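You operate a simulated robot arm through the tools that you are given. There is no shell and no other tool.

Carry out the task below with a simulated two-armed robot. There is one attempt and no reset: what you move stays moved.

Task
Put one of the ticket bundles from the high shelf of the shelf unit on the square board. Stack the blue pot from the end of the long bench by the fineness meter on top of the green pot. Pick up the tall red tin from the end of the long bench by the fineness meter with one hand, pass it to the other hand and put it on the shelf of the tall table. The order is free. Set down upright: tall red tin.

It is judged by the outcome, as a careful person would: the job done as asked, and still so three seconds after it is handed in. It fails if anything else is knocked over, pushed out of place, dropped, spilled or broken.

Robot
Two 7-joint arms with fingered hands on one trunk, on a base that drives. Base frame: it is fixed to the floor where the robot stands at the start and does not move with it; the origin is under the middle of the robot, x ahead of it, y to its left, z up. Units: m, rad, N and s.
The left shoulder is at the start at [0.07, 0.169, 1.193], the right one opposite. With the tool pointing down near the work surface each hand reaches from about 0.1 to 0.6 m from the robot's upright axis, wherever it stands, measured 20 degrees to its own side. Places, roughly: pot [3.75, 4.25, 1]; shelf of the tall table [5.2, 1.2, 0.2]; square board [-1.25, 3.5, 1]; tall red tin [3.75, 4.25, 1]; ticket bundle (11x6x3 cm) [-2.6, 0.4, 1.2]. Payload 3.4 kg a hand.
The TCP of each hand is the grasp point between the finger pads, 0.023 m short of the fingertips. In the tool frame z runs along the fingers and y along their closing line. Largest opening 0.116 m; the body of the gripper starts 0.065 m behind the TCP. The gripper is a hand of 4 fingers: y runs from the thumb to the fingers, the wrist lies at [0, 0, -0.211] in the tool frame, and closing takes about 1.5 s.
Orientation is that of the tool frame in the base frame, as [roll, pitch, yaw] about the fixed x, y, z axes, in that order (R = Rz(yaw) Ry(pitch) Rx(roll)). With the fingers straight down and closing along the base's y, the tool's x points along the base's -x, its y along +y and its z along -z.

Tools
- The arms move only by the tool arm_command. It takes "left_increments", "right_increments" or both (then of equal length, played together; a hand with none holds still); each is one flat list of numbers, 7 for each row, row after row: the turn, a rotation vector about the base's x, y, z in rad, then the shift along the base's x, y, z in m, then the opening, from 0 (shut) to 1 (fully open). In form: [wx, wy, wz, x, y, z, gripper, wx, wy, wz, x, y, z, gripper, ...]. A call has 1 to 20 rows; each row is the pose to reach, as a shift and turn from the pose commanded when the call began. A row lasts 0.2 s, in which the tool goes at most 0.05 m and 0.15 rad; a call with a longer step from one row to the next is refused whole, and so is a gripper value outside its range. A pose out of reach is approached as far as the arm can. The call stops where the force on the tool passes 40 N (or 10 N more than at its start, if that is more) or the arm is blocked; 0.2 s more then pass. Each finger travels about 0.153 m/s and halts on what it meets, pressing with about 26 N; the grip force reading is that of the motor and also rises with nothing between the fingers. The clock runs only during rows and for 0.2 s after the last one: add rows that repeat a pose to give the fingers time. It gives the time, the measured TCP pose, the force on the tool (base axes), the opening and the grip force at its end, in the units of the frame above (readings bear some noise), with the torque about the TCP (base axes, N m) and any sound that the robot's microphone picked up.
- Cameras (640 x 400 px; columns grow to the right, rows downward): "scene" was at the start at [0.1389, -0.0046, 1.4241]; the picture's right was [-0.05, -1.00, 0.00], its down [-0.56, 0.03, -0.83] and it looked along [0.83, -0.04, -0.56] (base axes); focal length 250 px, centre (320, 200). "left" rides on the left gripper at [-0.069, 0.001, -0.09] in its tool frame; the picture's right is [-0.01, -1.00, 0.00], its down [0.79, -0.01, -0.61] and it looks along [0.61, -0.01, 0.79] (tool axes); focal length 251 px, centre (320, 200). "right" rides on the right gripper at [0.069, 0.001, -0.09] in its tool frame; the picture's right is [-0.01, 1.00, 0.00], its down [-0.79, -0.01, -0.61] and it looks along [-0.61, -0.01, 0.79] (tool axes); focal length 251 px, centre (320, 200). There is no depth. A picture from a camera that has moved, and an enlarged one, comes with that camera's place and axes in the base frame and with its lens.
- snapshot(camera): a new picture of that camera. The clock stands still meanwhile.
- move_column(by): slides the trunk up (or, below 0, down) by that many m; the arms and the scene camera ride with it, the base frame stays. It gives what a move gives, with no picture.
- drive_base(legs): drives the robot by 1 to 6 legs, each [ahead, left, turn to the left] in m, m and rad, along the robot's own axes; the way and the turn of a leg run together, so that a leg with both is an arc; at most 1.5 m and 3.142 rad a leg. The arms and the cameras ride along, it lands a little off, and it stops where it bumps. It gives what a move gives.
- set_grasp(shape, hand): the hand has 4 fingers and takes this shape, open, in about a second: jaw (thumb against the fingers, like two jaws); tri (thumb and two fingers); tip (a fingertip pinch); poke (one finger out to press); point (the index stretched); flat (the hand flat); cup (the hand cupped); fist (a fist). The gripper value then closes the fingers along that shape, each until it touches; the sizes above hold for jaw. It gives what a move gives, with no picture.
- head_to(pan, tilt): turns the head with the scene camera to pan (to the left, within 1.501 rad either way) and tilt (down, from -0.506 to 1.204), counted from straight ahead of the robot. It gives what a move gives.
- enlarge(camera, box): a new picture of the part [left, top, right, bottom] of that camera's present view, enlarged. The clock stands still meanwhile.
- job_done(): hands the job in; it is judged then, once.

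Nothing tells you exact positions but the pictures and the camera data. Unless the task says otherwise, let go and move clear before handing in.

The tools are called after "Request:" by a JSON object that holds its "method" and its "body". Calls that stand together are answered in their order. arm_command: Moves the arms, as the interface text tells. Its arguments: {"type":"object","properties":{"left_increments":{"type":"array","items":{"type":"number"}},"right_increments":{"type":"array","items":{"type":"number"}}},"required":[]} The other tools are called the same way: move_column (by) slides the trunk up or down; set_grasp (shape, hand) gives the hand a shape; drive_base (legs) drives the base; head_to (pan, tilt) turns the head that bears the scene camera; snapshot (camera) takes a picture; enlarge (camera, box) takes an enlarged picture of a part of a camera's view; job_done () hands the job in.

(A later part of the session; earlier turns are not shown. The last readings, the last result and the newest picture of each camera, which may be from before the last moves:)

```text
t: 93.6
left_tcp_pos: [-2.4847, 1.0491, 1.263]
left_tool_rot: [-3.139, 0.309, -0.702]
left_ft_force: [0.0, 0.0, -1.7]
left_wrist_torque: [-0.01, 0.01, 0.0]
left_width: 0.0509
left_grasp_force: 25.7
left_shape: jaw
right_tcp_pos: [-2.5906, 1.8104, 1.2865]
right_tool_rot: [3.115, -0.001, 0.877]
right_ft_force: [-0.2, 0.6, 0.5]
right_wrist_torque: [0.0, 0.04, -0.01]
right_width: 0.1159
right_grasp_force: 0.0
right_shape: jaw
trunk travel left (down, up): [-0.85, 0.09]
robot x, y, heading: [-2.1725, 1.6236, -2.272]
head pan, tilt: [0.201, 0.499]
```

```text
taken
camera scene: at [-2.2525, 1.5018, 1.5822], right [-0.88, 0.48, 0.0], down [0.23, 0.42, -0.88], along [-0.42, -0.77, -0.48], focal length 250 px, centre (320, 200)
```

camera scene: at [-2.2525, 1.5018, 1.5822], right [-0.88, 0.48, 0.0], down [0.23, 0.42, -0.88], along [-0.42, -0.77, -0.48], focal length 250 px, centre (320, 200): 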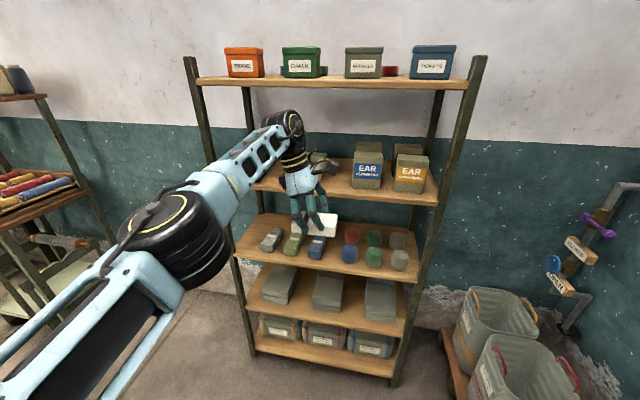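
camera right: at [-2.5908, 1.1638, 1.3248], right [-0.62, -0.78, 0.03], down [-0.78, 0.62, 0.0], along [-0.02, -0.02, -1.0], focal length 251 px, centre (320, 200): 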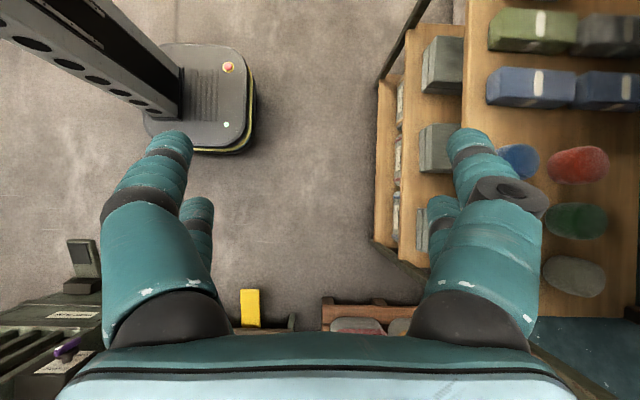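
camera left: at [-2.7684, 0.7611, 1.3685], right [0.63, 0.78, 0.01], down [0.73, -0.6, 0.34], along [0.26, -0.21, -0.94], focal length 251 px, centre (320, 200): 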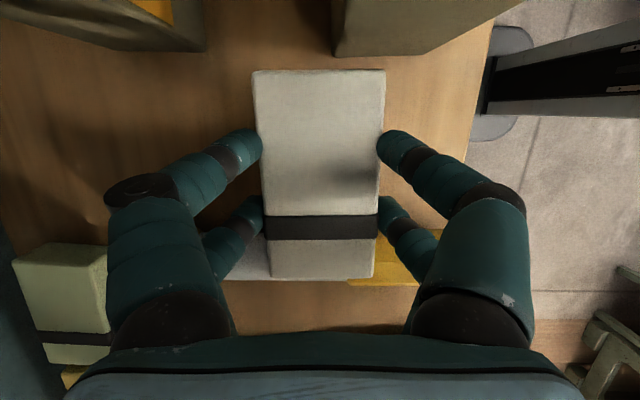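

Bundle out cleanly. I'll pull the left hand in, then turn right towards the workbench with the square board.

Request:
{"method": "arm_command", "body": {"left_increments": [0, 0, 0, 0.028, 0.033, 0, 0.2, 0, 0, 0, 0.056, 0.066, 0, 0.2, 0, 0, 0, 0.084, 0.099, 0, 0.2, 0, 0, 0, 0.11, 0.13, 0, 0.2, 0, 0, 0, 0.11, 0.13, 0, 0.2]}}

Request:
{"method": "enlarge", "body": {"camera": "scene", "box": [200, 120, 440, 280]}}

Request:
{"method": "head_to", "body": {"pan": -1.4, "tilt": 0.5}}

Request:
{"method": "snapshot", "body": {"camera": "scene"}}

```text
t: 94.8
left_tcp_pos: [-2.3745, 1.1807, 1.2656]
left_tool_rot: [-3.139, 0.308, -0.703]
left_ft_force: [-0.5, 0.5, -1.7]
left_wrist_torque: [-0.01, -0.02, -0.02]
left_width: 0.0505
left_grasp_force: 26.0
left_shape: jaw
right_tcp_pos: [-2.5892, 1.8099, 1.2891]
right_tool_rot: [3.113, 0.001, 0.877]
right_ft_force: [0.4, -0.8, 0.2]
right_wrist_torque: [0.01, 0.05, -0.03]
right_width: 0.1161
right_grasp_force: 0.1
right_shape: jaw
trunk travel left (down, up): [-0.85, 0.09]
robot x, y, heading: [-2.1743, 1.6185, -2.27]
head pan, tilt: [0.201, 0.499]
```

```text
2.50 times, centred on (320, 200) of scene
camera zoom: at [-2.2512, 1.5032, 1.5824], right [-0.88, 0.48, 0.0], down [0.23, 0.42, -0.88], along [-0.42, -0.77, -0.48], focal length 625 px, centre (320, 200)
```

zoom: 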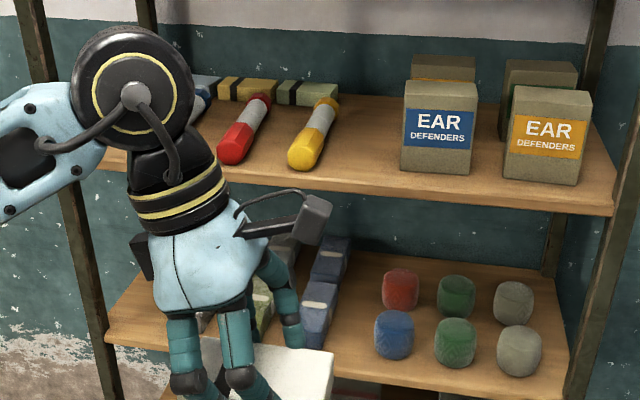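

```text
t: 96.5
left_tcp_pos: [-2.375, 1.1807, 1.2658]
left_tool_rot: [3.14, 0.308, -0.701]
left_ft_force: [-0.5, -0.1, -2.0]
left_wrist_torque: [-0.01, 0.0, -0.02]
left_width: 0.0504
left_grasp_force: 25.6
left_shape: jaw
right_tcp_pos: [-2.5891, 1.8109, 1.2873]
right_tool_rot: [3.112, 0.0, 0.874]
right_ft_force: [0.0, -0.5, -0.4]
right_wrist_torque: [0.0, 0.03, 0.01]
right_width: 0.1157
right_grasp_force: 0.0
right_shape: jaw
trunk travel left (down, up): [-0.85, 0.09]
robot x, y, heading: [-2.1735, 1.6171, -2.279]
head pan, tilt: [-1.4, 0.499]
```

```text
taken
camera scene: at [-2.2853, 1.6296, 1.5825], right [0.51, 0.86, 0.0], down [0.41, -0.24, -0.88], along [-0.76, 0.45, -0.48], focal length 250 px, centre (320, 200)
```

scene: 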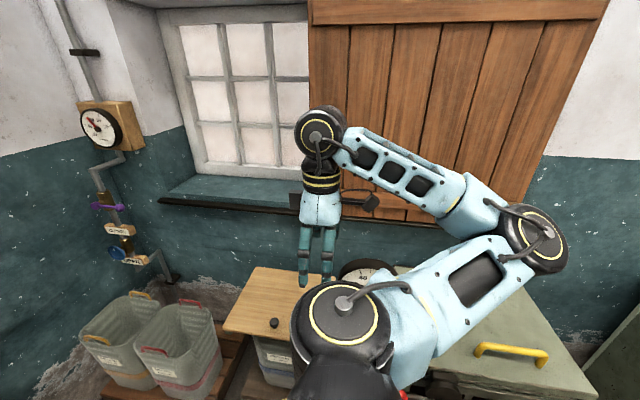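

Shelf contents look undisturbed. I'll move to open floor and turn toward the workbench.

Request:
{"method": "drive_base", "body": {"legs": [[-0.25, 0.35, 0], [0, 0, -1.35], [0, 0, -1.34]]}}

Request:
{"method": "head_to", "body": {"pan": 0.0, "tilt": 0.4}}

Request:
{"method": "snapshot", "body": {"camera": "scene"}}

```text
t: 105.7
left_tcp_pos: [-1.7678, 2.0693, 1.2646]
left_tool_rot: [3.141, 0.308, 2.915]
left_ft_force: [-0.9, 0.0, -1.7]
left_wrist_torque: [0.02, 0.03, 0.03]
left_width: 0.0502
left_grasp_force: 25.8
left_shape: jaw
right_tcp_pos: [-1.2886, 1.6061, 1.2888]
right_tool_rot: [3.112, 0.001, -1.79]
right_ft_force: [0.3, -1.2, 0.0]
right_wrist_torque: [0.0, 0.04, 0.01]
right_width: 0.1158
right_grasp_force: 0.0
right_shape: jaw
trunk travel left (down, up): [-0.85, 0.09]
robot x, y, heading: [-1.7448, 1.5863, 1.337]
head pan, tilt: [-1.4, 0.499]
```

```text
t: 107.2
left_tcp_pos: [-1.7665, 2.0687, 1.2648]
left_tool_rot: [3.141, 0.308, 2.915]
left_ft_force: [-0.3, 0.2, -0.9]
left_wrist_torque: [-0.01, 0.04, 0.0]
left_width: 0.0502
left_grasp_force: 25.9
left_shape: jaw
right_tcp_pos: [-1.2877, 1.6054, 1.2872]
right_tool_rot: [3.111, 0.0, -1.792]
right_ft_force: [0.6, 0.3, 0.2]
right_wrist_torque: [-0.05, -0.01, 0.02]
right_width: 0.1159
right_grasp_force: 0.1
right_shape: jaw
trunk travel left (down, up): [-0.85, 0.09]
robot x, y, heading: [-1.7459, 1.588, 1.343]
head pan, tilt: [0.0, 0.4]
```

```text
taken
camera scene: at [-1.7109, 1.7246, 1.5916], right [0.97, -0.23, 0.0], down [-0.09, -0.38, -0.92], along [0.21, 0.9, -0.39], focal length 250 px, centre (320, 200)
```

scene: 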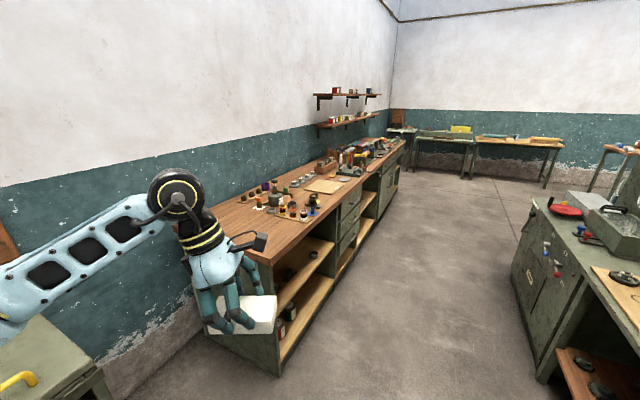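

Request:
{"method": "enlarge", "body": {"camera": "scene", "box": [220, 120, 420, 260]}}

```text
2.86 times, centred on (320, 190) of scene
camera zoom: at [-1.7109, 1.7246, 1.5916], right [0.97, -0.23, 0.0], down [-0.09, -0.38, -0.92], along [0.21, 0.9, -0.39], focal length 715 px, centre (320, 229)
```

zoom: 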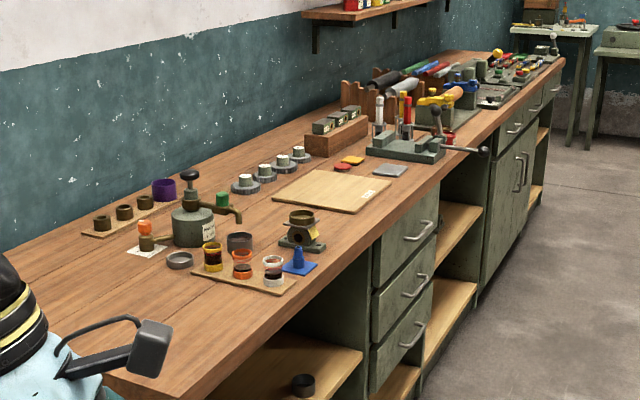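

The square board lies on the long workbench at about (-1.26, 3.48), bench top z≈0.94, front edge running at ~50°. I'll drive along the aisle parallel to the bench and then turn to face it.

Request:
{"method": "drive_base", "body": {"legs": [[0, 0, -0.477], [0.95, 0.03, 0], [0.95, 0.03, 0], [0, 0, 1.571]]}}

Request:
{"method": "head_to", "body": {"pan": 0.0, "tilt": 0.6}}

Request:
{"method": "snapshot", "body": {"camera": "scene"}}

```text
t: 121.7
left_tcp_pos: [-1.0193, 3.232, 1.2642]
left_tool_rot: [3.141, 0.308, -2.28]
left_ft_force: [0.2, -0.6, -2.1]
left_wrist_torque: [0.03, 0.01, 0.01]
left_width: 0.0496
left_grasp_force: 26.2
left_shape: jaw
right_tcp_pos: [-0.3895, 3.4426, 1.2862]
right_tool_rot: [3.114, 0.0, -0.7]
right_ft_force: [0.0, -0.9, 0.0]
right_wrist_torque: [0.02, 0.01, -0.01]
right_width: 0.1157
right_grasp_force: 0.1
right_shape: jaw
trunk travel left (down, up): [-0.85, 0.09]
robot x, y, heading: [-0.5805, 3.0287, 2.432]
head pan, tilt: [0.0, 0.4]
```

```text
t: 122.5
left_tcp_pos: [-1.0204, 3.2319, 1.2648]
left_tool_rot: [-3.14, 0.309, -2.281]
left_ft_force: [0.2, 0.6, -1.4]
left_wrist_torque: [0.01, 0.0, 0.01]
left_width: 0.0495
left_grasp_force: 26.2
left_shape: jaw
right_tcp_pos: [-0.3877, 3.4416, 1.2879]
right_tool_rot: [3.113, 0.0, -0.7]
right_ft_force: [0.5, 0.6, 0.1]
right_wrist_torque: [-0.03, -0.01, -0.01]
right_width: 0.1159
right_grasp_force: 0.1
right_shape: jaw
trunk travel left (down, up): [-0.85, 0.09]
robot x, y, heading: [-0.5799, 3.028, 2.432]
head pan, tilt: [0.0, 0.6]
```

```text
taken
camera scene: at [-0.6856, 3.1197, 1.5735], right [0.65, 0.76, 0.0], down [0.43, -0.37, -0.83], along [-0.63, 0.54, -0.56], focal length 250 px, centre (320, 200)
```

scene: 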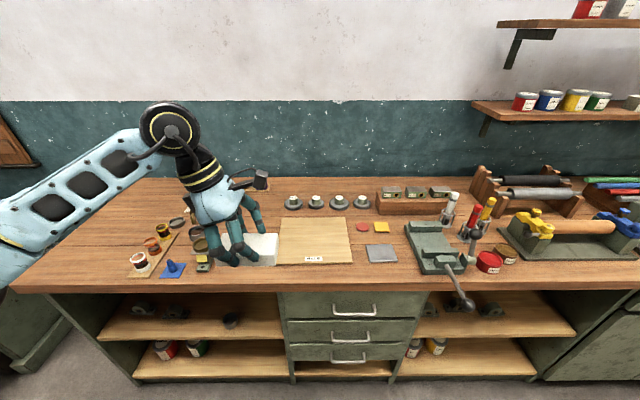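

Board is ~0.255 m square, centre around (u 3.25, b 1.91), top z≈0.91. I'll drive up to the bench with the hand above it, then lower the trunk.

Request:
{"method": "drive_base", "body": {"legs": [[0.34, -0.113, 0]]}}

Request:
{"method": "move_column", "body": {"by": -0.2}}

Request:
{"method": "snapshot", "body": {"camera": "left"}}

Request:
{"method": "snapshot", "body": {"camera": "scene"}}

```text
t: 124.7
left_tcp_pos: [-1.1915, 3.5275, 1.2656]
left_tool_rot: [3.139, 0.31, -2.283]
left_ft_force: [0.1, -0.1, -0.5]
left_wrist_torque: [0.01, 0.0, 0.01]
left_width: 0.0493
left_grasp_force: 26.0
left_shape: jaw
right_tcp_pos: [-0.5596, 3.7354, 1.288]
right_tool_rot: [3.112, 0.003, -0.705]
right_ft_force: [1.1, 0.0, -0.1]
right_wrist_torque: [0.0, 0.0, 0.0]
right_width: 0.1161
right_grasp_force: 0.0
right_shape: jaw
trunk travel left (down, up): [-0.85, 0.09]
robot x, y, heading: [-0.7563, 3.3258, 2.423]
head pan, tilt: [0.0, 0.6]
```

```text
t: 126.9
left_tcp_pos: [-1.193, 3.5282, 1.065]
left_tool_rot: [-3.141, 0.308, -2.285]
left_ft_force: [0.8, 0.3, -0.9]
left_wrist_torque: [-0.01, 0.0, 0.0]
left_width: 0.0495
left_grasp_force: 26.4
left_shape: jaw
right_tcp_pos: [-0.5611, 3.738, 1.0865]
right_tool_rot: [3.113, 0.0, -0.705]
right_ft_force: [0.0, 1.2, -0.3]
right_wrist_torque: [-0.01, -0.04, -0.03]
right_width: 0.1159
right_grasp_force: 0.1
right_shape: jaw
trunk travel left (down, up): [-0.65, 0.29]
robot x, y, heading: [-0.7542, 3.3264, 2.43]
head pan, tilt: [0.0, 0.6]
```

```text
taken
camera left: at [-1.1678, 3.5585, 1.1715], right [0.76, -0.65, 0.0], down [-0.61, -0.72, 0.34], along [-0.22, -0.26, -0.94], focal length 251 px, centre (320, 200)
```

left: 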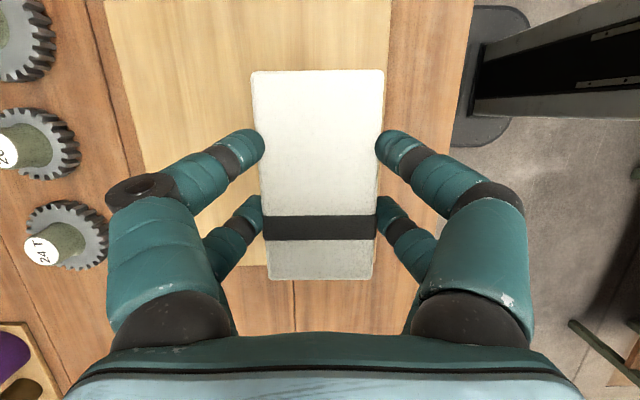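

```text
taken
camera scene: at [-0.8586, 3.4157, 1.3735], right [0.66, 0.76, 0.0], down [0.43, -0.37, -0.83], along [-0.62, 0.54, -0.56], focal length 250 px, centre (320, 200)
```

scene: 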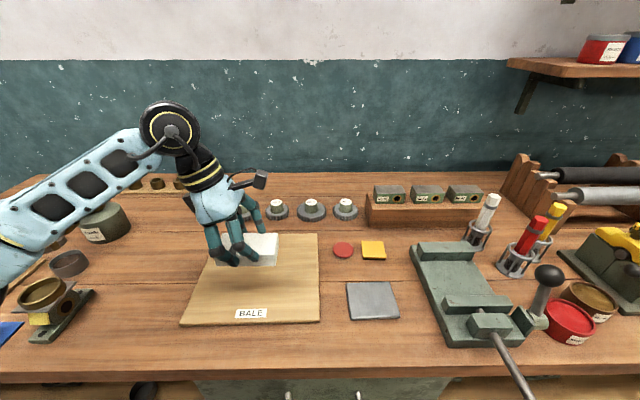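

The board is under the hand; it needs ~5 cm more forward. I'll move forward and lower to just above the board.

Request:
{"method": "arm_command", "body": {"left_increments": [0, 0, 0, -0.019, 0.016, -0.02, 0.2, 0, 0, 0, -0.038, 0.032, -0.04, 0.2, 0, 0, 0, -0.038, 0.032, -0.07, 0.2, 0, 0, 0, -0.038, 0.032, -0.1, 0.2, 0, 0, 0, -0.038, 0.032, -0.11, 0.2]}}

Request:
{"method": "snapshot", "body": {"camera": "left"}}

Request:
{"method": "enlarge", "body": {"camera": "scene", "box": [160, 180, 360, 340]}}

```text
t: 128.1
left_tcp_pos: [-1.2296, 3.5595, 0.9587]
left_tool_rot: [3.133, 0.314, -2.286]
left_ft_force: [-9.3, -3.8, 29.9]
left_wrist_torque: [0.95, -0.74, 0.18]
left_width: 0.044
left_grasp_force: 26.2
left_shape: jaw
right_tcp_pos: [-0.5581, 3.7355, 1.0889]
right_tool_rot: [3.115, 0.004, -0.705]
right_ft_force: [-0.6, -0.1, -0.1]
right_wrist_torque: [-0.03, 0.03, 0.01]
right_width: 0.1162
right_grasp_force: 0.1
right_shape: jaw
trunk travel left (down, up): [-0.65, 0.29]
robot x, y, heading: [-0.7525, 3.3235, 2.43]
head pan, tilt: [0.0, 0.6]
```

```text
taken
camera left: at [-1.2051, 3.588, 1.0653], right [0.76, -0.65, -0.01], down [-0.61, -0.72, 0.33], along [-0.22, -0.25, -0.94], focal length 251 px, centre (320, 200)
```

left: 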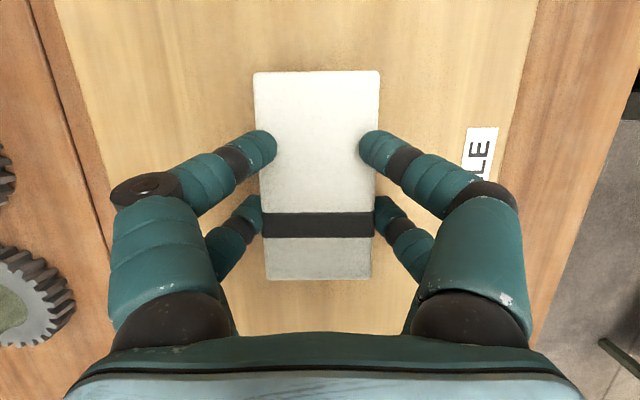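

```text
2.50 times, centred on (260, 260) of scene
camera zoom: at [-0.8563, 3.412, 1.3745], right [0.66, 0.76, 0.0], down [0.43, -0.37, -0.83], along [-0.62, 0.54, -0.56], focal length 625 px, centre (470, 50)
```

zoom: 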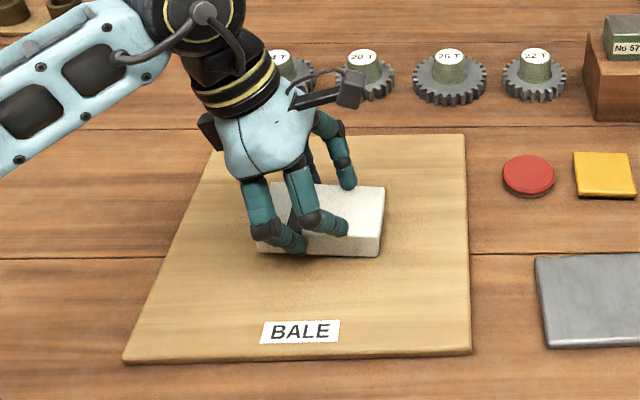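

The bundle is on the board (contact force felt), centred well. I'll ease up slightly, open, and retreat upward.

Request:
{"method": "arm_command", "body": {"left_increments": [0, 0, 0, 0, 0, 0.004, 0.2, 0, 0, 0, 0, 0, 0.004, 0.6, 0, 0, 0, 0, 0, 0.004, 1, 0, 0, 0, 0, 0, 0.004, 1, 0, 0, 0, 0, 0, 0.004, 1, 0, 0, 0, 0, 0, 0.004, 1]}}

Request:
{"method": "snapshot", "body": {"camera": "left"}}

```text
t: 129.5
left_tcp_pos: [-1.2292, 3.5618, 0.9575]
left_tool_rot: [3.14, 0.308, -2.282]
left_ft_force: [-0.5, 0.9, -0.3]
left_wrist_torque: [0.04, -0.01, 0.0]
left_width: 0.1159
left_grasp_force: 0.1
left_shape: jaw
right_tcp_pos: [-0.5612, 3.7372, 1.0871]
right_tool_rot: [3.113, -0.001, -0.704]
right_ft_force: [-0.7, 0.5, 0.3]
right_wrist_torque: [0.0, 0.01, 0.02]
right_width: 0.1158
right_grasp_force: 0.1
right_shape: jaw
trunk travel left (down, up): [-0.65, 0.29]
robot x, y, heading: [-0.7557, 3.3205, 2.421]
head pan, tilt: [0.0, 0.6]
```

```text
taken
camera left: at [-1.2053, 3.5906, 1.0645], right [0.76, -0.65, 0.0], down [-0.61, -0.72, 0.34], along [-0.22, -0.26, -0.94], focal length 251 px, centre (320, 200)
```

left: 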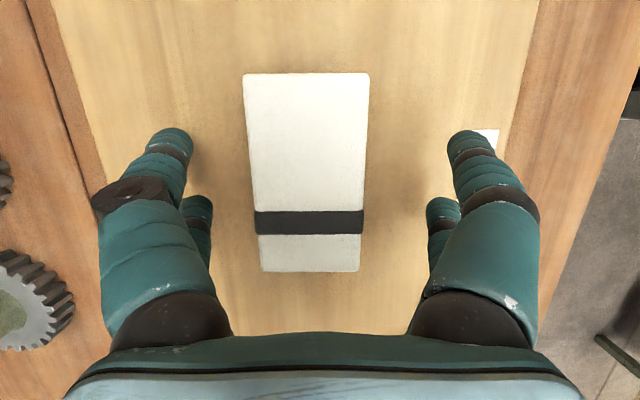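

Released flat on the board. Now raise straight up and un-tilt, then back away and head to the long bench by the fineness meter.

Request:
{"method": "arm_command", "body": {"left_increments": [0, 0, 0, 0, 0, 0.04, 1, 0, 0, 0, 0, 0, 0.08, 1, 0, 0, 0, 0, 0, 0.12, 1, 0, 0, 0, 0, 0, 0.16, 1, 0, 0, 0, 0.03, -0.026, 0.18, 1, 0, 0, 0, 0.06, -0.052, 0.2, 1]}}

Request:
{"method": "move_column", "body": {"by": 0.1}}

Request:
{"method": "snapshot", "body": {"camera": "scene"}}

Request:
{"method": "drive_base", "body": {"legs": [[-0.45, 0, 0], [0, 0, -1.2]]}}

Request:
{"method": "head_to", "body": {"pan": 0.0, "tilt": 0.3}}

Request:
{"method": "snapshot", "body": {"camera": "scene"}}

```text
t: 130.9
left_tcp_pos: [-1.1683, 3.5084, 1.1601]
left_tool_rot: [-3.14, 0.308, -2.283]
left_ft_force: [-0.7, 0.6, 0.0]
left_wrist_torque: [0.03, 0.05, 0.02]
left_width: 0.116
left_grasp_force: 0.1
left_shape: jaw
right_tcp_pos: [-0.559, 3.7354, 1.0884]
right_tool_rot: [3.113, 0.002, -0.704]
right_ft_force: [0.4, 0.3, 0.7]
right_wrist_torque: [0.01, 0.0, 0.0]
right_width: 0.1159
right_grasp_force: 0.1
right_shape: jaw
trunk travel left (down, up): [-0.65, 0.29]
robot x, y, heading: [-0.7546, 3.3267, 2.43]
head pan, tilt: [0.0, 0.6]
```

```text
t: 132.2
left_tcp_pos: [-1.1695, 3.5098, 1.2587]
left_tool_rot: [3.14, 0.308, -2.284]
left_ft_force: [0.4, -0.8, 0.1]
left_wrist_torque: [0.02, -0.01, 0.01]
left_width: 0.1158
left_grasp_force: 0.1
left_shape: jaw
right_tcp_pos: [-0.5602, 3.7371, 1.1872]
right_tool_rot: [3.111, -0.001, -0.704]
right_ft_force: [0.8, -0.4, 0.4]
right_wrist_torque: [0.04, -0.01, 0.01]
right_width: 0.1162
right_grasp_force: 0.1
right_shape: jaw
trunk travel left (down, up): [-0.75, 0.19]
robot x, y, heading: [-0.7529, 3.3247, 2.426]
head pan, tilt: [0.0, 0.6]
```

```text
taken
camera scene: at [-0.8586, 3.4159, 1.4734], right [0.66, 0.76, 0.0], down [0.43, -0.37, -0.82], along [-0.62, 0.54, -0.57], focal length 250 px, centre (320, 200)
```

scene: 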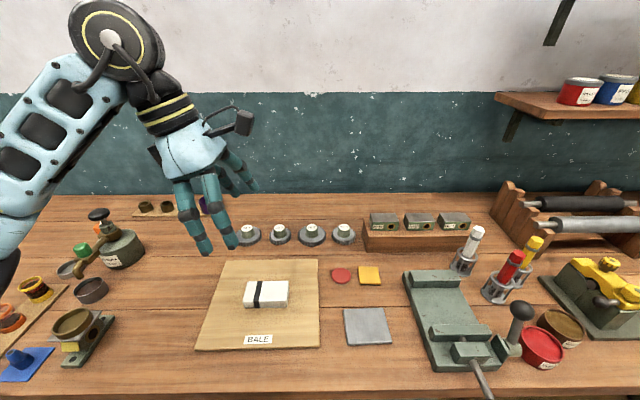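

```text
t: 137.9
left_tcp_pos: [-0.3978, 3.4809, 1.2594]
left_tool_rot: [-3.141, 0.309, 2.823]
left_ft_force: [0.5, 0.5, 0.9]
left_wrist_torque: [0.0, -0.01, 0.02]
left_width: 0.116
left_grasp_force: 0.0
left_shape: jaw
right_tcp_pos: [0.0458, 3.0063, 1.1872]
right_tool_rot: [3.112, 0.001, -1.882]
right_ft_force: [0.1, 0.0, 0.1]
right_wrist_torque: [0.02, -0.01, 0.0]
right_width: 0.1157
right_grasp_force: 0.1
right_shape: jaw
trunk travel left (down, up): [-0.75, 0.19]
robot x, y, heading: [-0.4097, 3.0296, 1.247]
head pan, tilt: [0.0, 0.6]
```

```text
t: 138.7
left_tcp_pos: [-0.3974, 3.4808, 1.2591]
left_tool_rot: [-3.14, 0.31, 2.821]
left_ft_force: [0.7, -0.3, -0.7]
left_wrist_torque: [-0.02, -0.01, -0.01]
left_width: 0.1159
left_grasp_force: 0.2
left_shape: jaw
right_tcp_pos: [0.0474, 3.0056, 1.1884]
right_tool_rot: [3.11, 0.0, -1.883]
right_ft_force: [0.6, -0.2, -0.7]
right_wrist_torque: [0.03, 0.01, -0.06]
right_width: 0.1159
right_grasp_force: 0.1
right_shape: jaw
trunk travel left (down, up): [-0.75, 0.19]
robot x, y, heading: [-0.4104, 3.0232, 1.25]
head pan, tilt: [0.0, 0.3]
```

```text
taken
camera scene: at [-0.363, 3.1626, 1.5009], right [0.95, -0.32, 0.0], down [-0.09, -0.28, -0.95], along [0.3, 0.91, -0.3], focal length 250 px, centre (320, 200)
```

scene: 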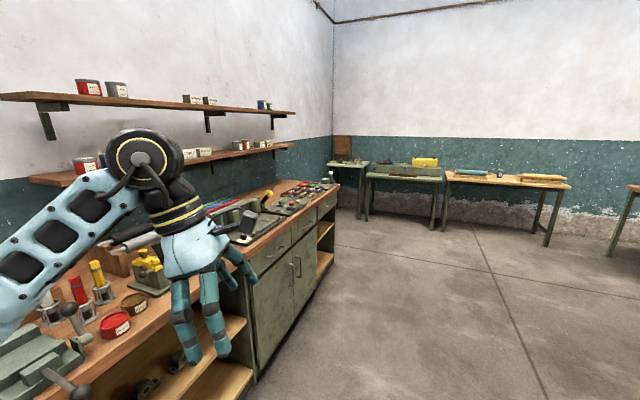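

Ticket bundle is done. Now I turn and drive along the aisle to find the pots and tin near (3.75, 4.25).

Request:
{"method": "drive_base", "body": {"legs": [[0, 0, -0.38], [0.9, 0.1, 0]]}}

Request:
{"method": "head_to", "body": {"pan": -0.3, "tilt": 0.3}}

Request:
{"method": "snapshot", "body": {"camera": "scene"}}

Request:
{"method": "head_to", "body": {"pan": -1.2, "tilt": 0.3}}

Request:
{"method": "snapshot", "body": {"camera": "scene"}}

```text
t: 144.6
left_tcp_pos: [0.2686, 4.1871, 1.2602]
left_tool_rot: [-3.141, 0.309, 2.446]
left_ft_force: [0.0, -0.7, 0.2]
left_wrist_torque: [-0.01, 0.0, 0.02]
left_width: 0.1159
left_grasp_force: 0.1
left_shape: jaw
right_tcp_pos: [0.5067, 3.5816, 1.1878]
right_tool_rot: [3.113, 0.002, -2.26]
right_ft_force: [0.4, -0.1, -0.5]
right_wrist_torque: [0.03, -0.01, -0.02]
right_width: 0.116
right_grasp_force: 0.0
right_shape: jaw
trunk travel left (down, up): [-0.75, 0.19]
robot x, y, heading: [0.0898, 3.7715, 0.876]
head pan, tilt: [0.0, 0.3]
```

```text
t: 145.4
left_tcp_pos: [0.2677, 4.1876, 1.2598]
left_tool_rot: [-3.141, 0.31, 2.448]
left_ft_force: [-0.9, 0.2, 1.3]
left_wrist_torque: [0.01, -0.02, 0.0]
left_width: 0.116
left_grasp_force: 0.0
left_shape: jaw
right_tcp_pos: [0.5079, 3.5827, 1.1874]
right_tool_rot: [3.111, -0.001, -2.259]
right_ft_force: [0.3, -0.2, -1.0]
right_wrist_torque: [0.01, -0.01, -0.02]
right_width: 0.1161
right_grasp_force: 0.1
right_shape: jaw
trunk travel left (down, up): [-0.75, 0.19]
robot x, y, heading: [0.0914, 3.7647, 0.873]
head pan, tilt: [-0.3, 0.3]
```

```text
taken
camera scene: at [0.2013, 3.8583, 1.5009], right [0.54, -0.84, 0.0], down [-0.25, -0.16, -0.96], along [0.8, 0.52, -0.3], focal length 250 px, centre (320, 200)
```

scene: 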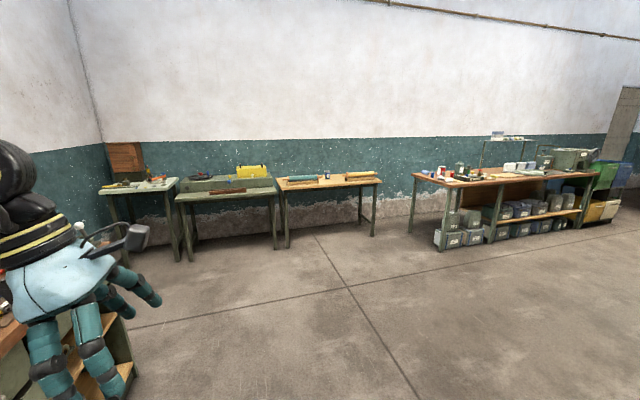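

```text
t: 146.6
left_tcp_pos: [0.2674, 4.1878, 1.259]
left_tool_rot: [3.141, 0.308, 2.445]
left_ft_force: [-0.1, 0.4, 0.4]
left_wrist_torque: [-0.01, 0.03, 0.0]
left_width: 0.1159
left_grasp_force: 0.2
left_shape: jaw
right_tcp_pos: [0.5053, 3.5832, 1.1867]
right_tool_rot: [3.111, 0.001, -2.259]
right_ft_force: [-0.2, 0.4, -0.5]
right_wrist_torque: [0.0, 0.04, -0.02]
right_width: 0.1159
right_grasp_force: 0.1
right_shape: jaw
trunk travel left (down, up): [-0.75, 0.19]
robot x, y, heading: [0.0883, 3.7737, 0.876]
head pan, tilt: [-1.201, 0.3]
```

```text
taken
camera scene: at [0.2113, 3.7775, 1.5009], right [-0.32, -0.95, 0.0], down [-0.28, 0.09, -0.96], along [0.9, -0.31, -0.3], focal length 250 px, centre (320, 200)
```

scene: 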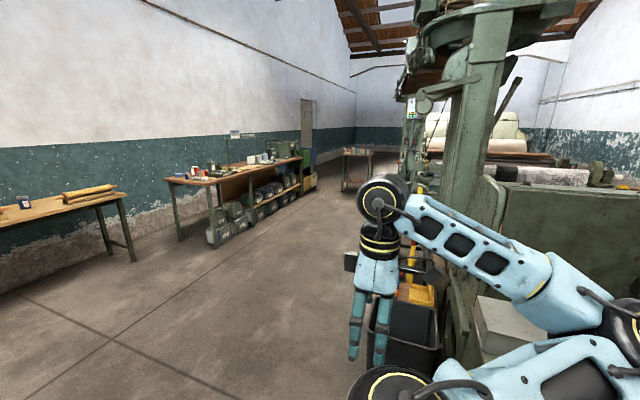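

Request:
{"method": "head_to", "body": {"pan": -0.8, "tilt": 0.2}}

Request:
{"method": "enlarge", "body": {"camera": "scene", "box": [260, 100, 420, 260]}}

Request:
{"method": "enlarge", "body": {"camera": "scene", "box": [400, 100, 560, 260]}}

```text
t: 147.4
left_tcp_pos: [0.2687, 4.1876, 1.2586]
left_tool_rot: [3.141, 0.309, 2.445]
left_ft_force: [-0.5, 0.9, 0.5]
left_wrist_torque: [0.02, -0.01, -0.01]
left_width: 0.116
left_grasp_force: 0.0
left_shape: jaw
right_tcp_pos: [0.5061, 3.5834, 1.1866]
right_tool_rot: [3.113, 0.0, -2.257]
right_ft_force: [-0.3, -1.0, 0.1]
right_wrist_torque: [0.01, -0.02, -0.02]
right_width: 0.1162
right_grasp_force: 0.1
right_shape: jaw
trunk travel left (down, up): [-0.75, 0.19]
robot x, y, heading: [0.0885, 3.7695, 0.875]
head pan, tilt: [-0.799, 0.201]
```

```text
2.50 times, centred on (340, 180) of scene
camera zoom: at [0.2157, 3.8141, 1.5102], right [0.07, -1.0, 0.0], down [-0.2, -0.01, -0.98], along [0.98, 0.07, -0.2], focal length 625 px, centre (270, 250)
```

zoom: 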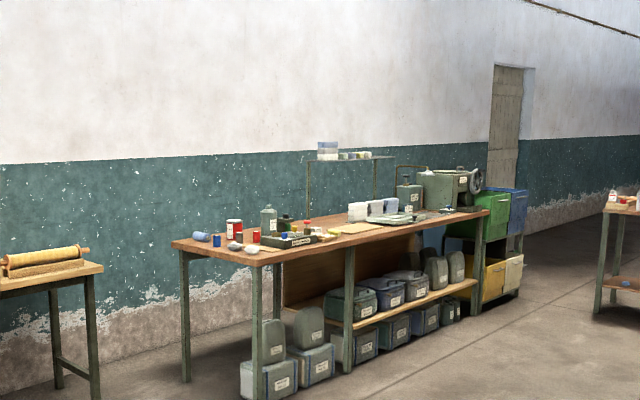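

```text
2.50 times, centred on (480, 180) of scene
camera zoom: at [0.2157, 3.8141, 1.5102], right [0.07, -1.0, 0.0], down [-0.2, -0.01, -0.98], along [0.98, 0.07, -0.2], focal length 625 px, centre (-80, 250)
```

zoom: 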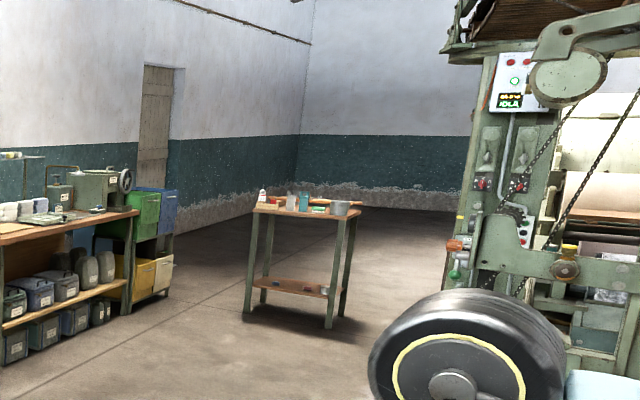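

The long bench's near end (with red tins, blue and green pots) is around (3.4, 4.3); the tall table with a low shelf is beyond at about (5.2, 1.2). I'll drive in front of the bench end.

Request:
{"method": "drive_base", "body": {"legs": [[1.15, 0, 0], [0, -1.1, 0], [0, -1.05, 0]]}}

Request:
{"method": "head_to", "body": {"pan": 0.0, "tilt": 0.45}}

Request:
{"method": "snapshot", "body": {"camera": "scene"}}

```text
t: 163.6
left_tcp_pos: [2.623, 3.601, 1.259]
left_tool_rot: [-3.141, 0.31, 2.398]
left_ft_force: [0.0, -0.3, 0.2]
left_wrist_torque: [-0.03, -0.03, 0.0]
left_width: 0.116
left_grasp_force: 0.1
left_shape: jaw
right_tcp_pos: [2.8312, 2.9846, 1.1878]
right_tool_rot: [3.114, 0.001, -2.305]
right_ft_force: [-0.7, 0.2, 0.6]
right_wrist_torque: [-0.02, 0.01, -0.01]
right_width: 0.1161
right_grasp_force: 0.0
right_shape: jaw
trunk travel left (down, up): [-0.75, 0.19]
robot x, y, heading: [2.4238, 3.1927, 0.827]
head pan, tilt: [-0.799, 0.201]
```

```text
t: 164.7
left_tcp_pos: [2.6234, 3.6008, 1.2588]
left_tool_rot: [3.141, 0.309, 2.399]
left_ft_force: [-0.1, -0.2, -0.1]
left_wrist_torque: [-0.03, 0.0, 0.0]
left_width: 0.116
left_grasp_force: 0.0
left_shape: jaw
right_tcp_pos: [2.8325, 2.9844, 1.1871]
right_tool_rot: [3.111, 0.0, -2.305]
right_ft_force: [0.7, 0.2, -0.2]
right_wrist_torque: [-0.02, 0.02, 0.0]
right_width: 0.1159
right_grasp_force: 0.0
right_shape: jaw
trunk travel left (down, up): [-0.75, 0.19]
robot x, y, heading: [2.4282, 3.1917, 0.824]
head pan, tilt: [0.0, 0.45]
```

```text
taken
camera scene: at [2.5228, 3.2957, 1.487], right [0.73, -0.68, 0.0], down [-0.3, -0.32, -0.9], along [0.61, 0.66, -0.44], focal length 250 px, centre (320, 200)
```

scene: 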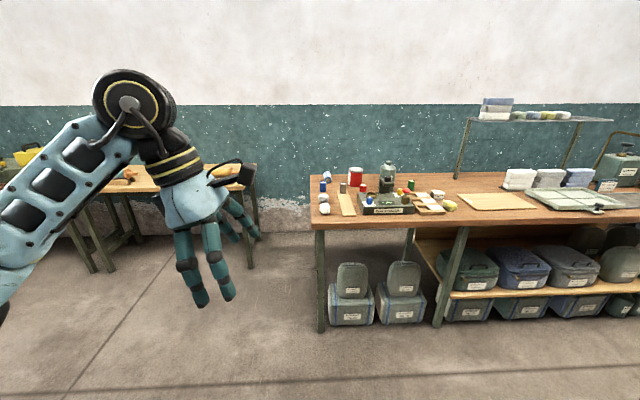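

Request:
{"method": "enlarge", "body": {"camera": "scene", "box": [305, 150, 465, 240]}}

```text
4.00 times, centred on (385, 195) of scene
camera zoom: at [2.5228, 3.2957, 1.487], right [0.73, -0.68, 0.0], down [-0.3, -0.32, -0.9], along [0.61, 0.66, -0.44], focal length 1001 px, centre (60, 220)
```

zoom: 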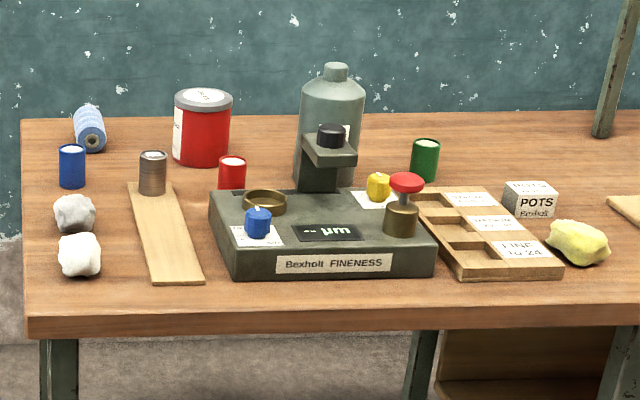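

Now I clearly see the "Bexholt FINENESS" meter; small pots (blue at left, red, green at right, a brown one) and a large red tin with grey lid behind. I'll square up and move closer for precise views.

Request:
{"method": "drive_base", "body": {"legs": [[0, 0, 0.04], [0.7, -0.25, 0]]}}

Request:
{"method": "head_to", "body": {"pan": 0.0, "tilt": 0.65}}

Request:
{"method": "snapshot", "body": {"camera": "scene"}}

Request:
{"method": "enlarge", "body": {"camera": "scene", "box": [160, 80, 480, 280]}}

```text
t: 169.1
left_tcp_pos: [3.2368, 3.9806, 1.2598]
left_tool_rot: [-3.142, 0.309, 2.445]
left_ft_force: [0.0, 0.7, -0.1]
left_wrist_torque: [-0.01, 0.0, 0.02]
left_width: 0.1158
left_grasp_force: 0.0
left_shape: jaw
right_tcp_pos: [3.4756, 3.3744, 1.1875]
right_tool_rot: [3.112, 0.0, -2.26]
right_ft_force: [0.6, 0.4, 0.4]
right_wrist_torque: [-0.04, 0.0, -0.03]
right_width: 0.1161
right_grasp_force: 0.1
right_shape: jaw
trunk travel left (down, up): [-0.75, 0.19]
robot x, y, heading: [3.0623, 3.5598, 0.877]
head pan, tilt: [0.0, 0.45]
```

```text
t: 169.8
left_tcp_pos: [3.2382, 3.9797, 1.2589]
left_tool_rot: [3.141, 0.309, 2.445]
left_ft_force: [-0.4, -0.3, -0.9]
left_wrist_torque: [0.0, 0.02, -0.01]
left_width: 0.1161
left_grasp_force: 0.1
left_shape: jaw
right_tcp_pos: [3.476, 3.3747, 1.1877]
right_tool_rot: [3.112, 0.0, -2.261]
right_ft_force: [0.2, -0.1, 0.4]
right_wrist_torque: [0.04, 0.0, -0.01]
right_width: 0.1156
right_grasp_force: 0.0
right_shape: jaw
trunk travel left (down, up): [-0.75, 0.19]
robot x, y, heading: [3.0624, 3.5632, 0.869]
head pan, tilt: [0.0, 0.649]
```

```text
taken
camera scene: at [3.1485, 3.6667, 1.4692], right [0.77, -0.64, 0.0], down [-0.39, -0.46, -0.8], along [0.51, 0.61, -0.6], focal length 250 px, centre (320, 200)
```

scene: 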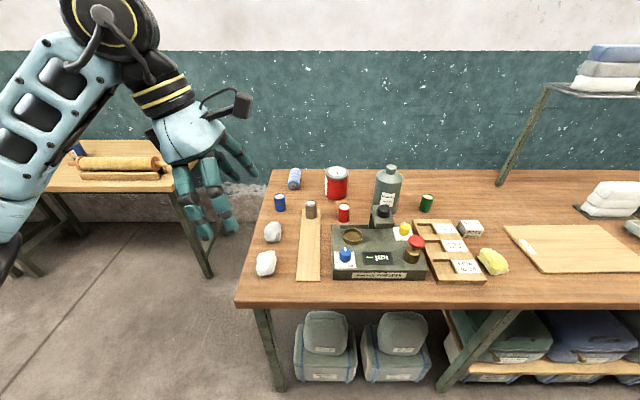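

```text
2.00 times, centred on (320, 180) of scene
camera zoom: at [3.1485, 3.6667, 1.4692], right [0.77, -0.64, 0.0], down [-0.39, -0.46, -0.8], along [0.51, 0.61, -0.6], focal length 500 px, centre (320, 240)
```

zoom: 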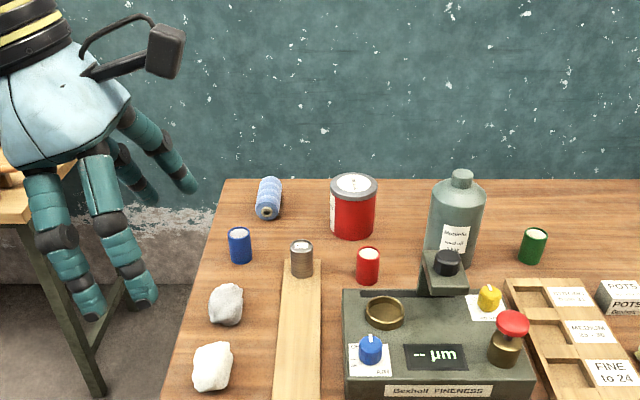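

Request:
{"method": "enlarge", "body": {"camera": "scene", "box": [260, 150, 360, 235]}}

Request:
{"method": "enlarge", "body": {"camera": "scene", "box": [360, 150, 460, 235]}}

```text
4.71 times, centred on (310, 192) of scene
camera zoom: at [3.1485, 3.6667, 1.4692], right [0.77, -0.64, 0.0], down [-0.39, -0.46, -0.8], along [0.51, 0.61, -0.6], focal length 1177 px, centre (367, 235)
```

zoom: 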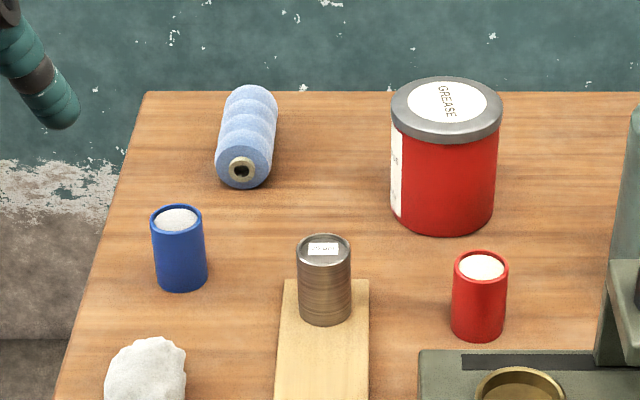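

```text
4.71 times, centred on (410, 192) of scene
camera zoom: at [3.1485, 3.6667, 1.4692], right [0.77, -0.64, 0.0], down [-0.39, -0.46, -0.8], along [0.51, 0.61, -0.6], focal length 1177 px, centre (-104, 235)
```

zoom: 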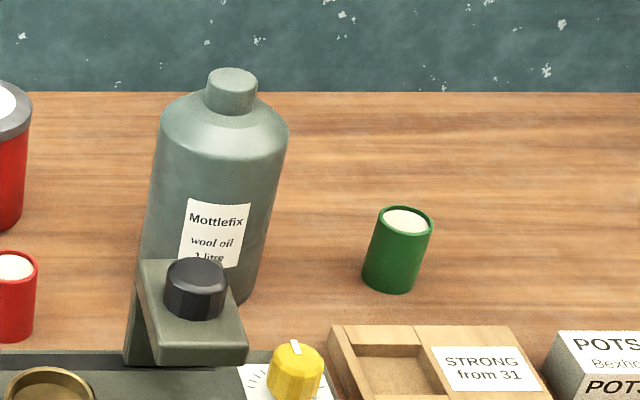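

The big tin labelled "GREASE" is the tall red tin; the pots are ~4.4 cm wide, 6.4 cm tall. Blue pot ≈ (b 5.59, u 0.13), green pot ≈ (b 5.59, u −0.43), bench top z≈0.845. I'll lower the trunk a bit, un-tilt the left hand and drive up to the bench.

Request:
{"method": "arm_command", "body": {"left_increments": [0.067, 0.0785, 0, 0, 0, 0, 1, 0.133, 0.157, 0, 0, 0, 0, 1, 0.2, 0.2355, 0, 0, 0, 0, 1, 0.2, 0.2355, 0, 0, 0, 0, 1]}}

Request:
{"method": "move_column", "body": {"by": -0.12}}

Request:
{"method": "drive_base", "body": {"legs": [[0.26, 0, 0]]}}

Request:
{"method": "snapshot", "body": {"camera": "scene"}}

Request:
{"method": "snapshot", "body": {"camera": "left"}}

```text
t: 170.8
left_tcp_pos: [3.2387, 3.9795, 1.2589]
left_tool_rot: [3.14, -0.001, 2.445]
left_ft_force: [-0.5, 0.6, 0.8]
left_wrist_torque: [0.04, 0.01, -0.02]
left_width: 0.1161
left_grasp_force: 0.0
left_shape: jaw
right_tcp_pos: [3.474, 3.374, 1.1875]
right_tool_rot: [3.11, 0.0, -2.261]
right_ft_force: [0.0, 0.1, 0.1]
right_wrist_torque: [0.02, -0.02, 0.02]
right_width: 0.1161
right_grasp_force: 0.1
right_shape: jaw
trunk travel left (down, up): [-0.75, 0.19]
robot x, y, heading: [3.0577, 3.5639, 0.873]
head pan, tilt: [0.0, 0.649]
```

```text
t: 172.3
left_tcp_pos: [3.2391, 3.9801, 1.1398]
left_tool_rot: [3.141, 0.001, 2.445]
left_ft_force: [-1.1, 0.3, -0.3]
left_wrist_torque: [0.0, -0.01, 0.01]
left_width: 0.116
left_grasp_force: 0.0
left_shape: jaw
right_tcp_pos: [3.4749, 3.3753, 1.0672]
right_tool_rot: [3.113, 0.0, -2.261]
right_ft_force: [-0.1, -0.2, 0.4]
right_wrist_torque: [-0.03, 0.03, 0.04]
right_width: 0.1158
right_grasp_force: 0.1
right_shape: jaw
trunk travel left (down, up): [-0.63, 0.31]
robot x, y, heading: [3.0626, 3.5642, 0.874]
head pan, tilt: [0.0, 0.649]
```

```text
t: 174.1
left_tcp_pos: [3.4045, 4.1755, 1.1402]
left_tool_rot: [3.138, -0.001, 2.443]
left_ft_force: [-0.3, 0.5, 0.5]
left_wrist_torque: [-0.03, -0.01, 0.02]
left_width: 0.1159
left_grasp_force: 0.1
left_shape: jaw
right_tcp_pos: [3.6398, 3.5704, 1.0688]
right_tool_rot: [3.111, -0.001, -2.261]
right_ft_force: [-0.7, 0.0, -0.6]
right_wrist_torque: [0.03, 0.01, -0.01]
right_width: 0.1159
right_grasp_force: 0.0
right_shape: jaw
trunk travel left (down, up): [-0.63, 0.31]
robot x, y, heading: [3.2256, 3.7564, 0.874]
head pan, tilt: [0.0, 0.649]
```

```text
taken
camera scene: at [3.3131, 3.8622, 1.3492], right [0.76, -0.64, 0.0], down [-0.39, -0.46, -0.8], along [0.51, 0.61, -0.6], focal length 250 px, centre (320, 200)
```

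scene: 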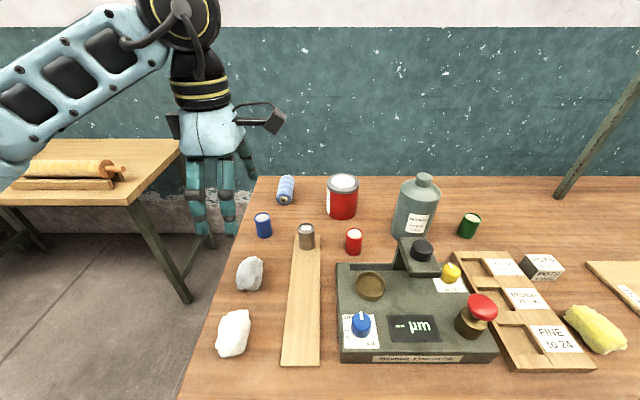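

```text
taken
camera left: at [3.4572, 4.1315, 1.2294], right [-0.64, -0.77, 0.0], down [-0.61, 0.5, 0.61], along [-0.47, 0.39, -0.8], focal length 251 px, centre (320, 200)
```

left: 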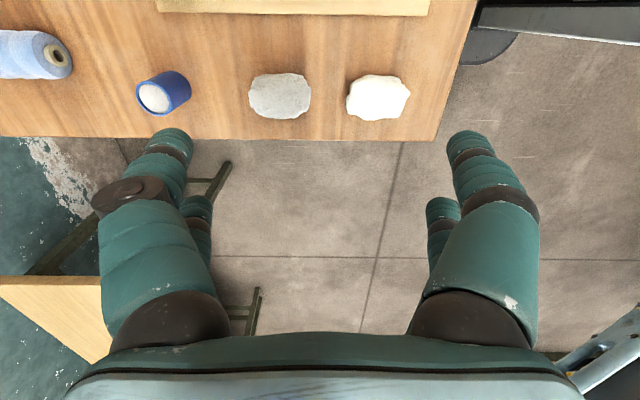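

Request:
{"method": "enlarge", "body": {"camera": "scene", "box": [220, 160, 380, 260]}}

Request:
{"method": "enlarge", "body": {"camera": "scene", "box": [380, 160, 540, 260]}}

```text
4.00 times, centred on (300, 210) of scene
camera zoom: at [3.3131, 3.8622, 1.3492], right [0.76, -0.64, 0.0], down [-0.39, -0.46, -0.8], along [0.51, 0.61, -0.6], focal length 1001 px, centre (400, 160)
```

zoom: 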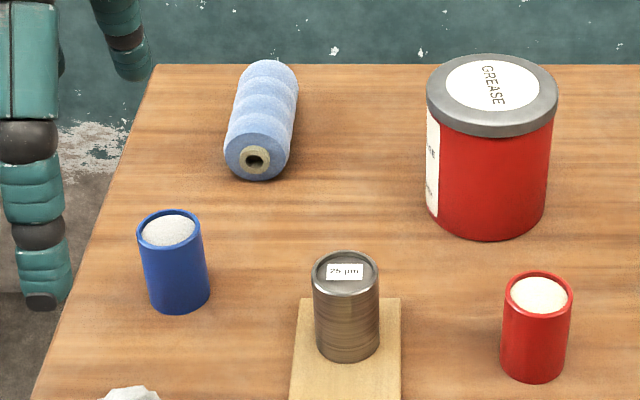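

```text
4.00 times, centred on (460, 210) of scene
camera zoom: at [3.3131, 3.8622, 1.3492], right [0.76, -0.64, 0.0], down [-0.39, -0.46, -0.8], along [0.51, 0.61, -0.6], focal length 1001 px, centre (-240, 160)
```

zoom: 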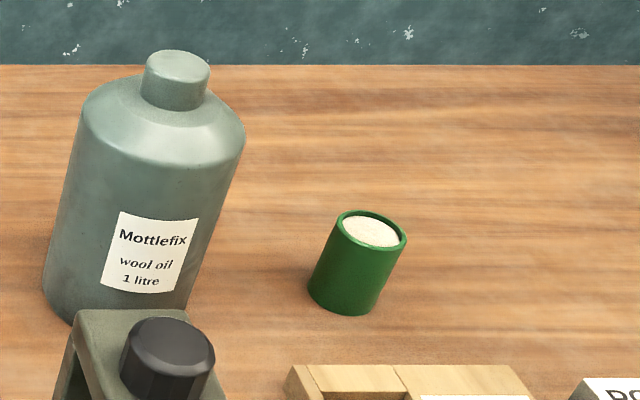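

Positions triangulated: blue pot ≈ (3.519, 4.350), green pot ≈ (3.953, 3.987), tin ≈ (3.749, 4.270). I'll nudge the base forward 5 cm, then bring the left hand above the blue pot.

Request:
{"method": "drive_base", "body": {"legs": [[0.05, 0, 0]]}}

```text
t: 175.1
left_tcp_pos: [3.434, 4.2116, 1.1408]
left_tool_rot: [3.135, -0.002, 2.445]
left_ft_force: [0.4, 0.0, 0.2]
left_wrist_torque: [0.04, 0.01, 0.01]
left_width: 0.1162
left_grasp_force: 0.0
left_shape: jaw
right_tcp_pos: [3.6717, 3.607, 1.0679]
right_tool_rot: [3.113, 0.001, -2.26]
right_ft_force: [-0.5, -1.0, -0.1]
right_wrist_torque: [-0.02, 0.0, 0.01]
right_width: 0.1159
right_grasp_force: 0.1
right_shape: jaw
trunk travel left (down, up): [-0.63, 0.31]
robot x, y, heading: [3.2573, 3.7964, 0.869]
head pan, tilt: [0.0, 0.649]
```

Request:
{"method": "arm_command", "body": {"left_increments": [0, 0, 0, 0.021, 0.035, 0, 1, 0, 0, 0, 0.042, 0.069, 0, 1, 0, 0, 0, 0.064, 0.104, -0.03, 1, 0, 0, 0, 0.085, 0.138, -0.06, 1, 0, 0, 0, 0.085, 0.138, -0.1, 1, 0, 0, 0, 0.085, 0.138, -0.12, 1]}}

Request:
{"method": "snapshot", "body": {"camera": "left"}}

Request:
{"method": "snapshot", "body": {"camera": "scene"}}

```text
refused: row 3 steps farther than a row can; nothing moved
```

```text
taken
camera left: at [3.4878, 4.168, 1.2303], right [-0.64, -0.77, 0.0], down [-0.62, 0.5, 0.61], along [-0.47, 0.39, -0.8], focal length 251 px, centre (320, 200)
```

left: 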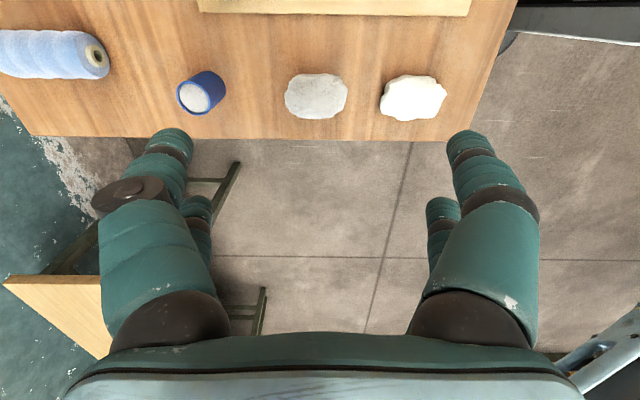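

```text
taken
camera scene: at [3.3438, 3.8985, 1.3495], right [0.77, -0.64, 0.0], down [-0.39, -0.46, -0.8], along [0.51, 0.61, -0.6], focal length 250 px, centre (320, 200)
```

scene: 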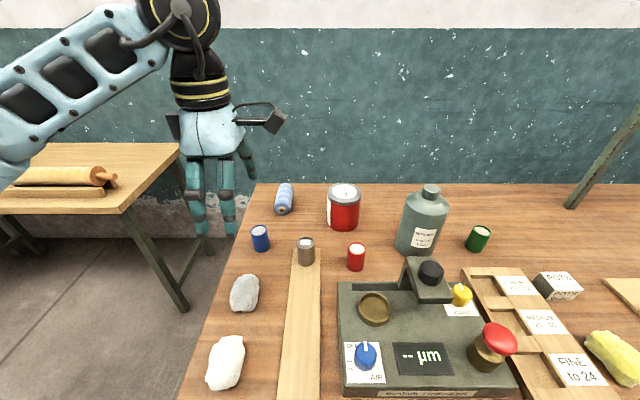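

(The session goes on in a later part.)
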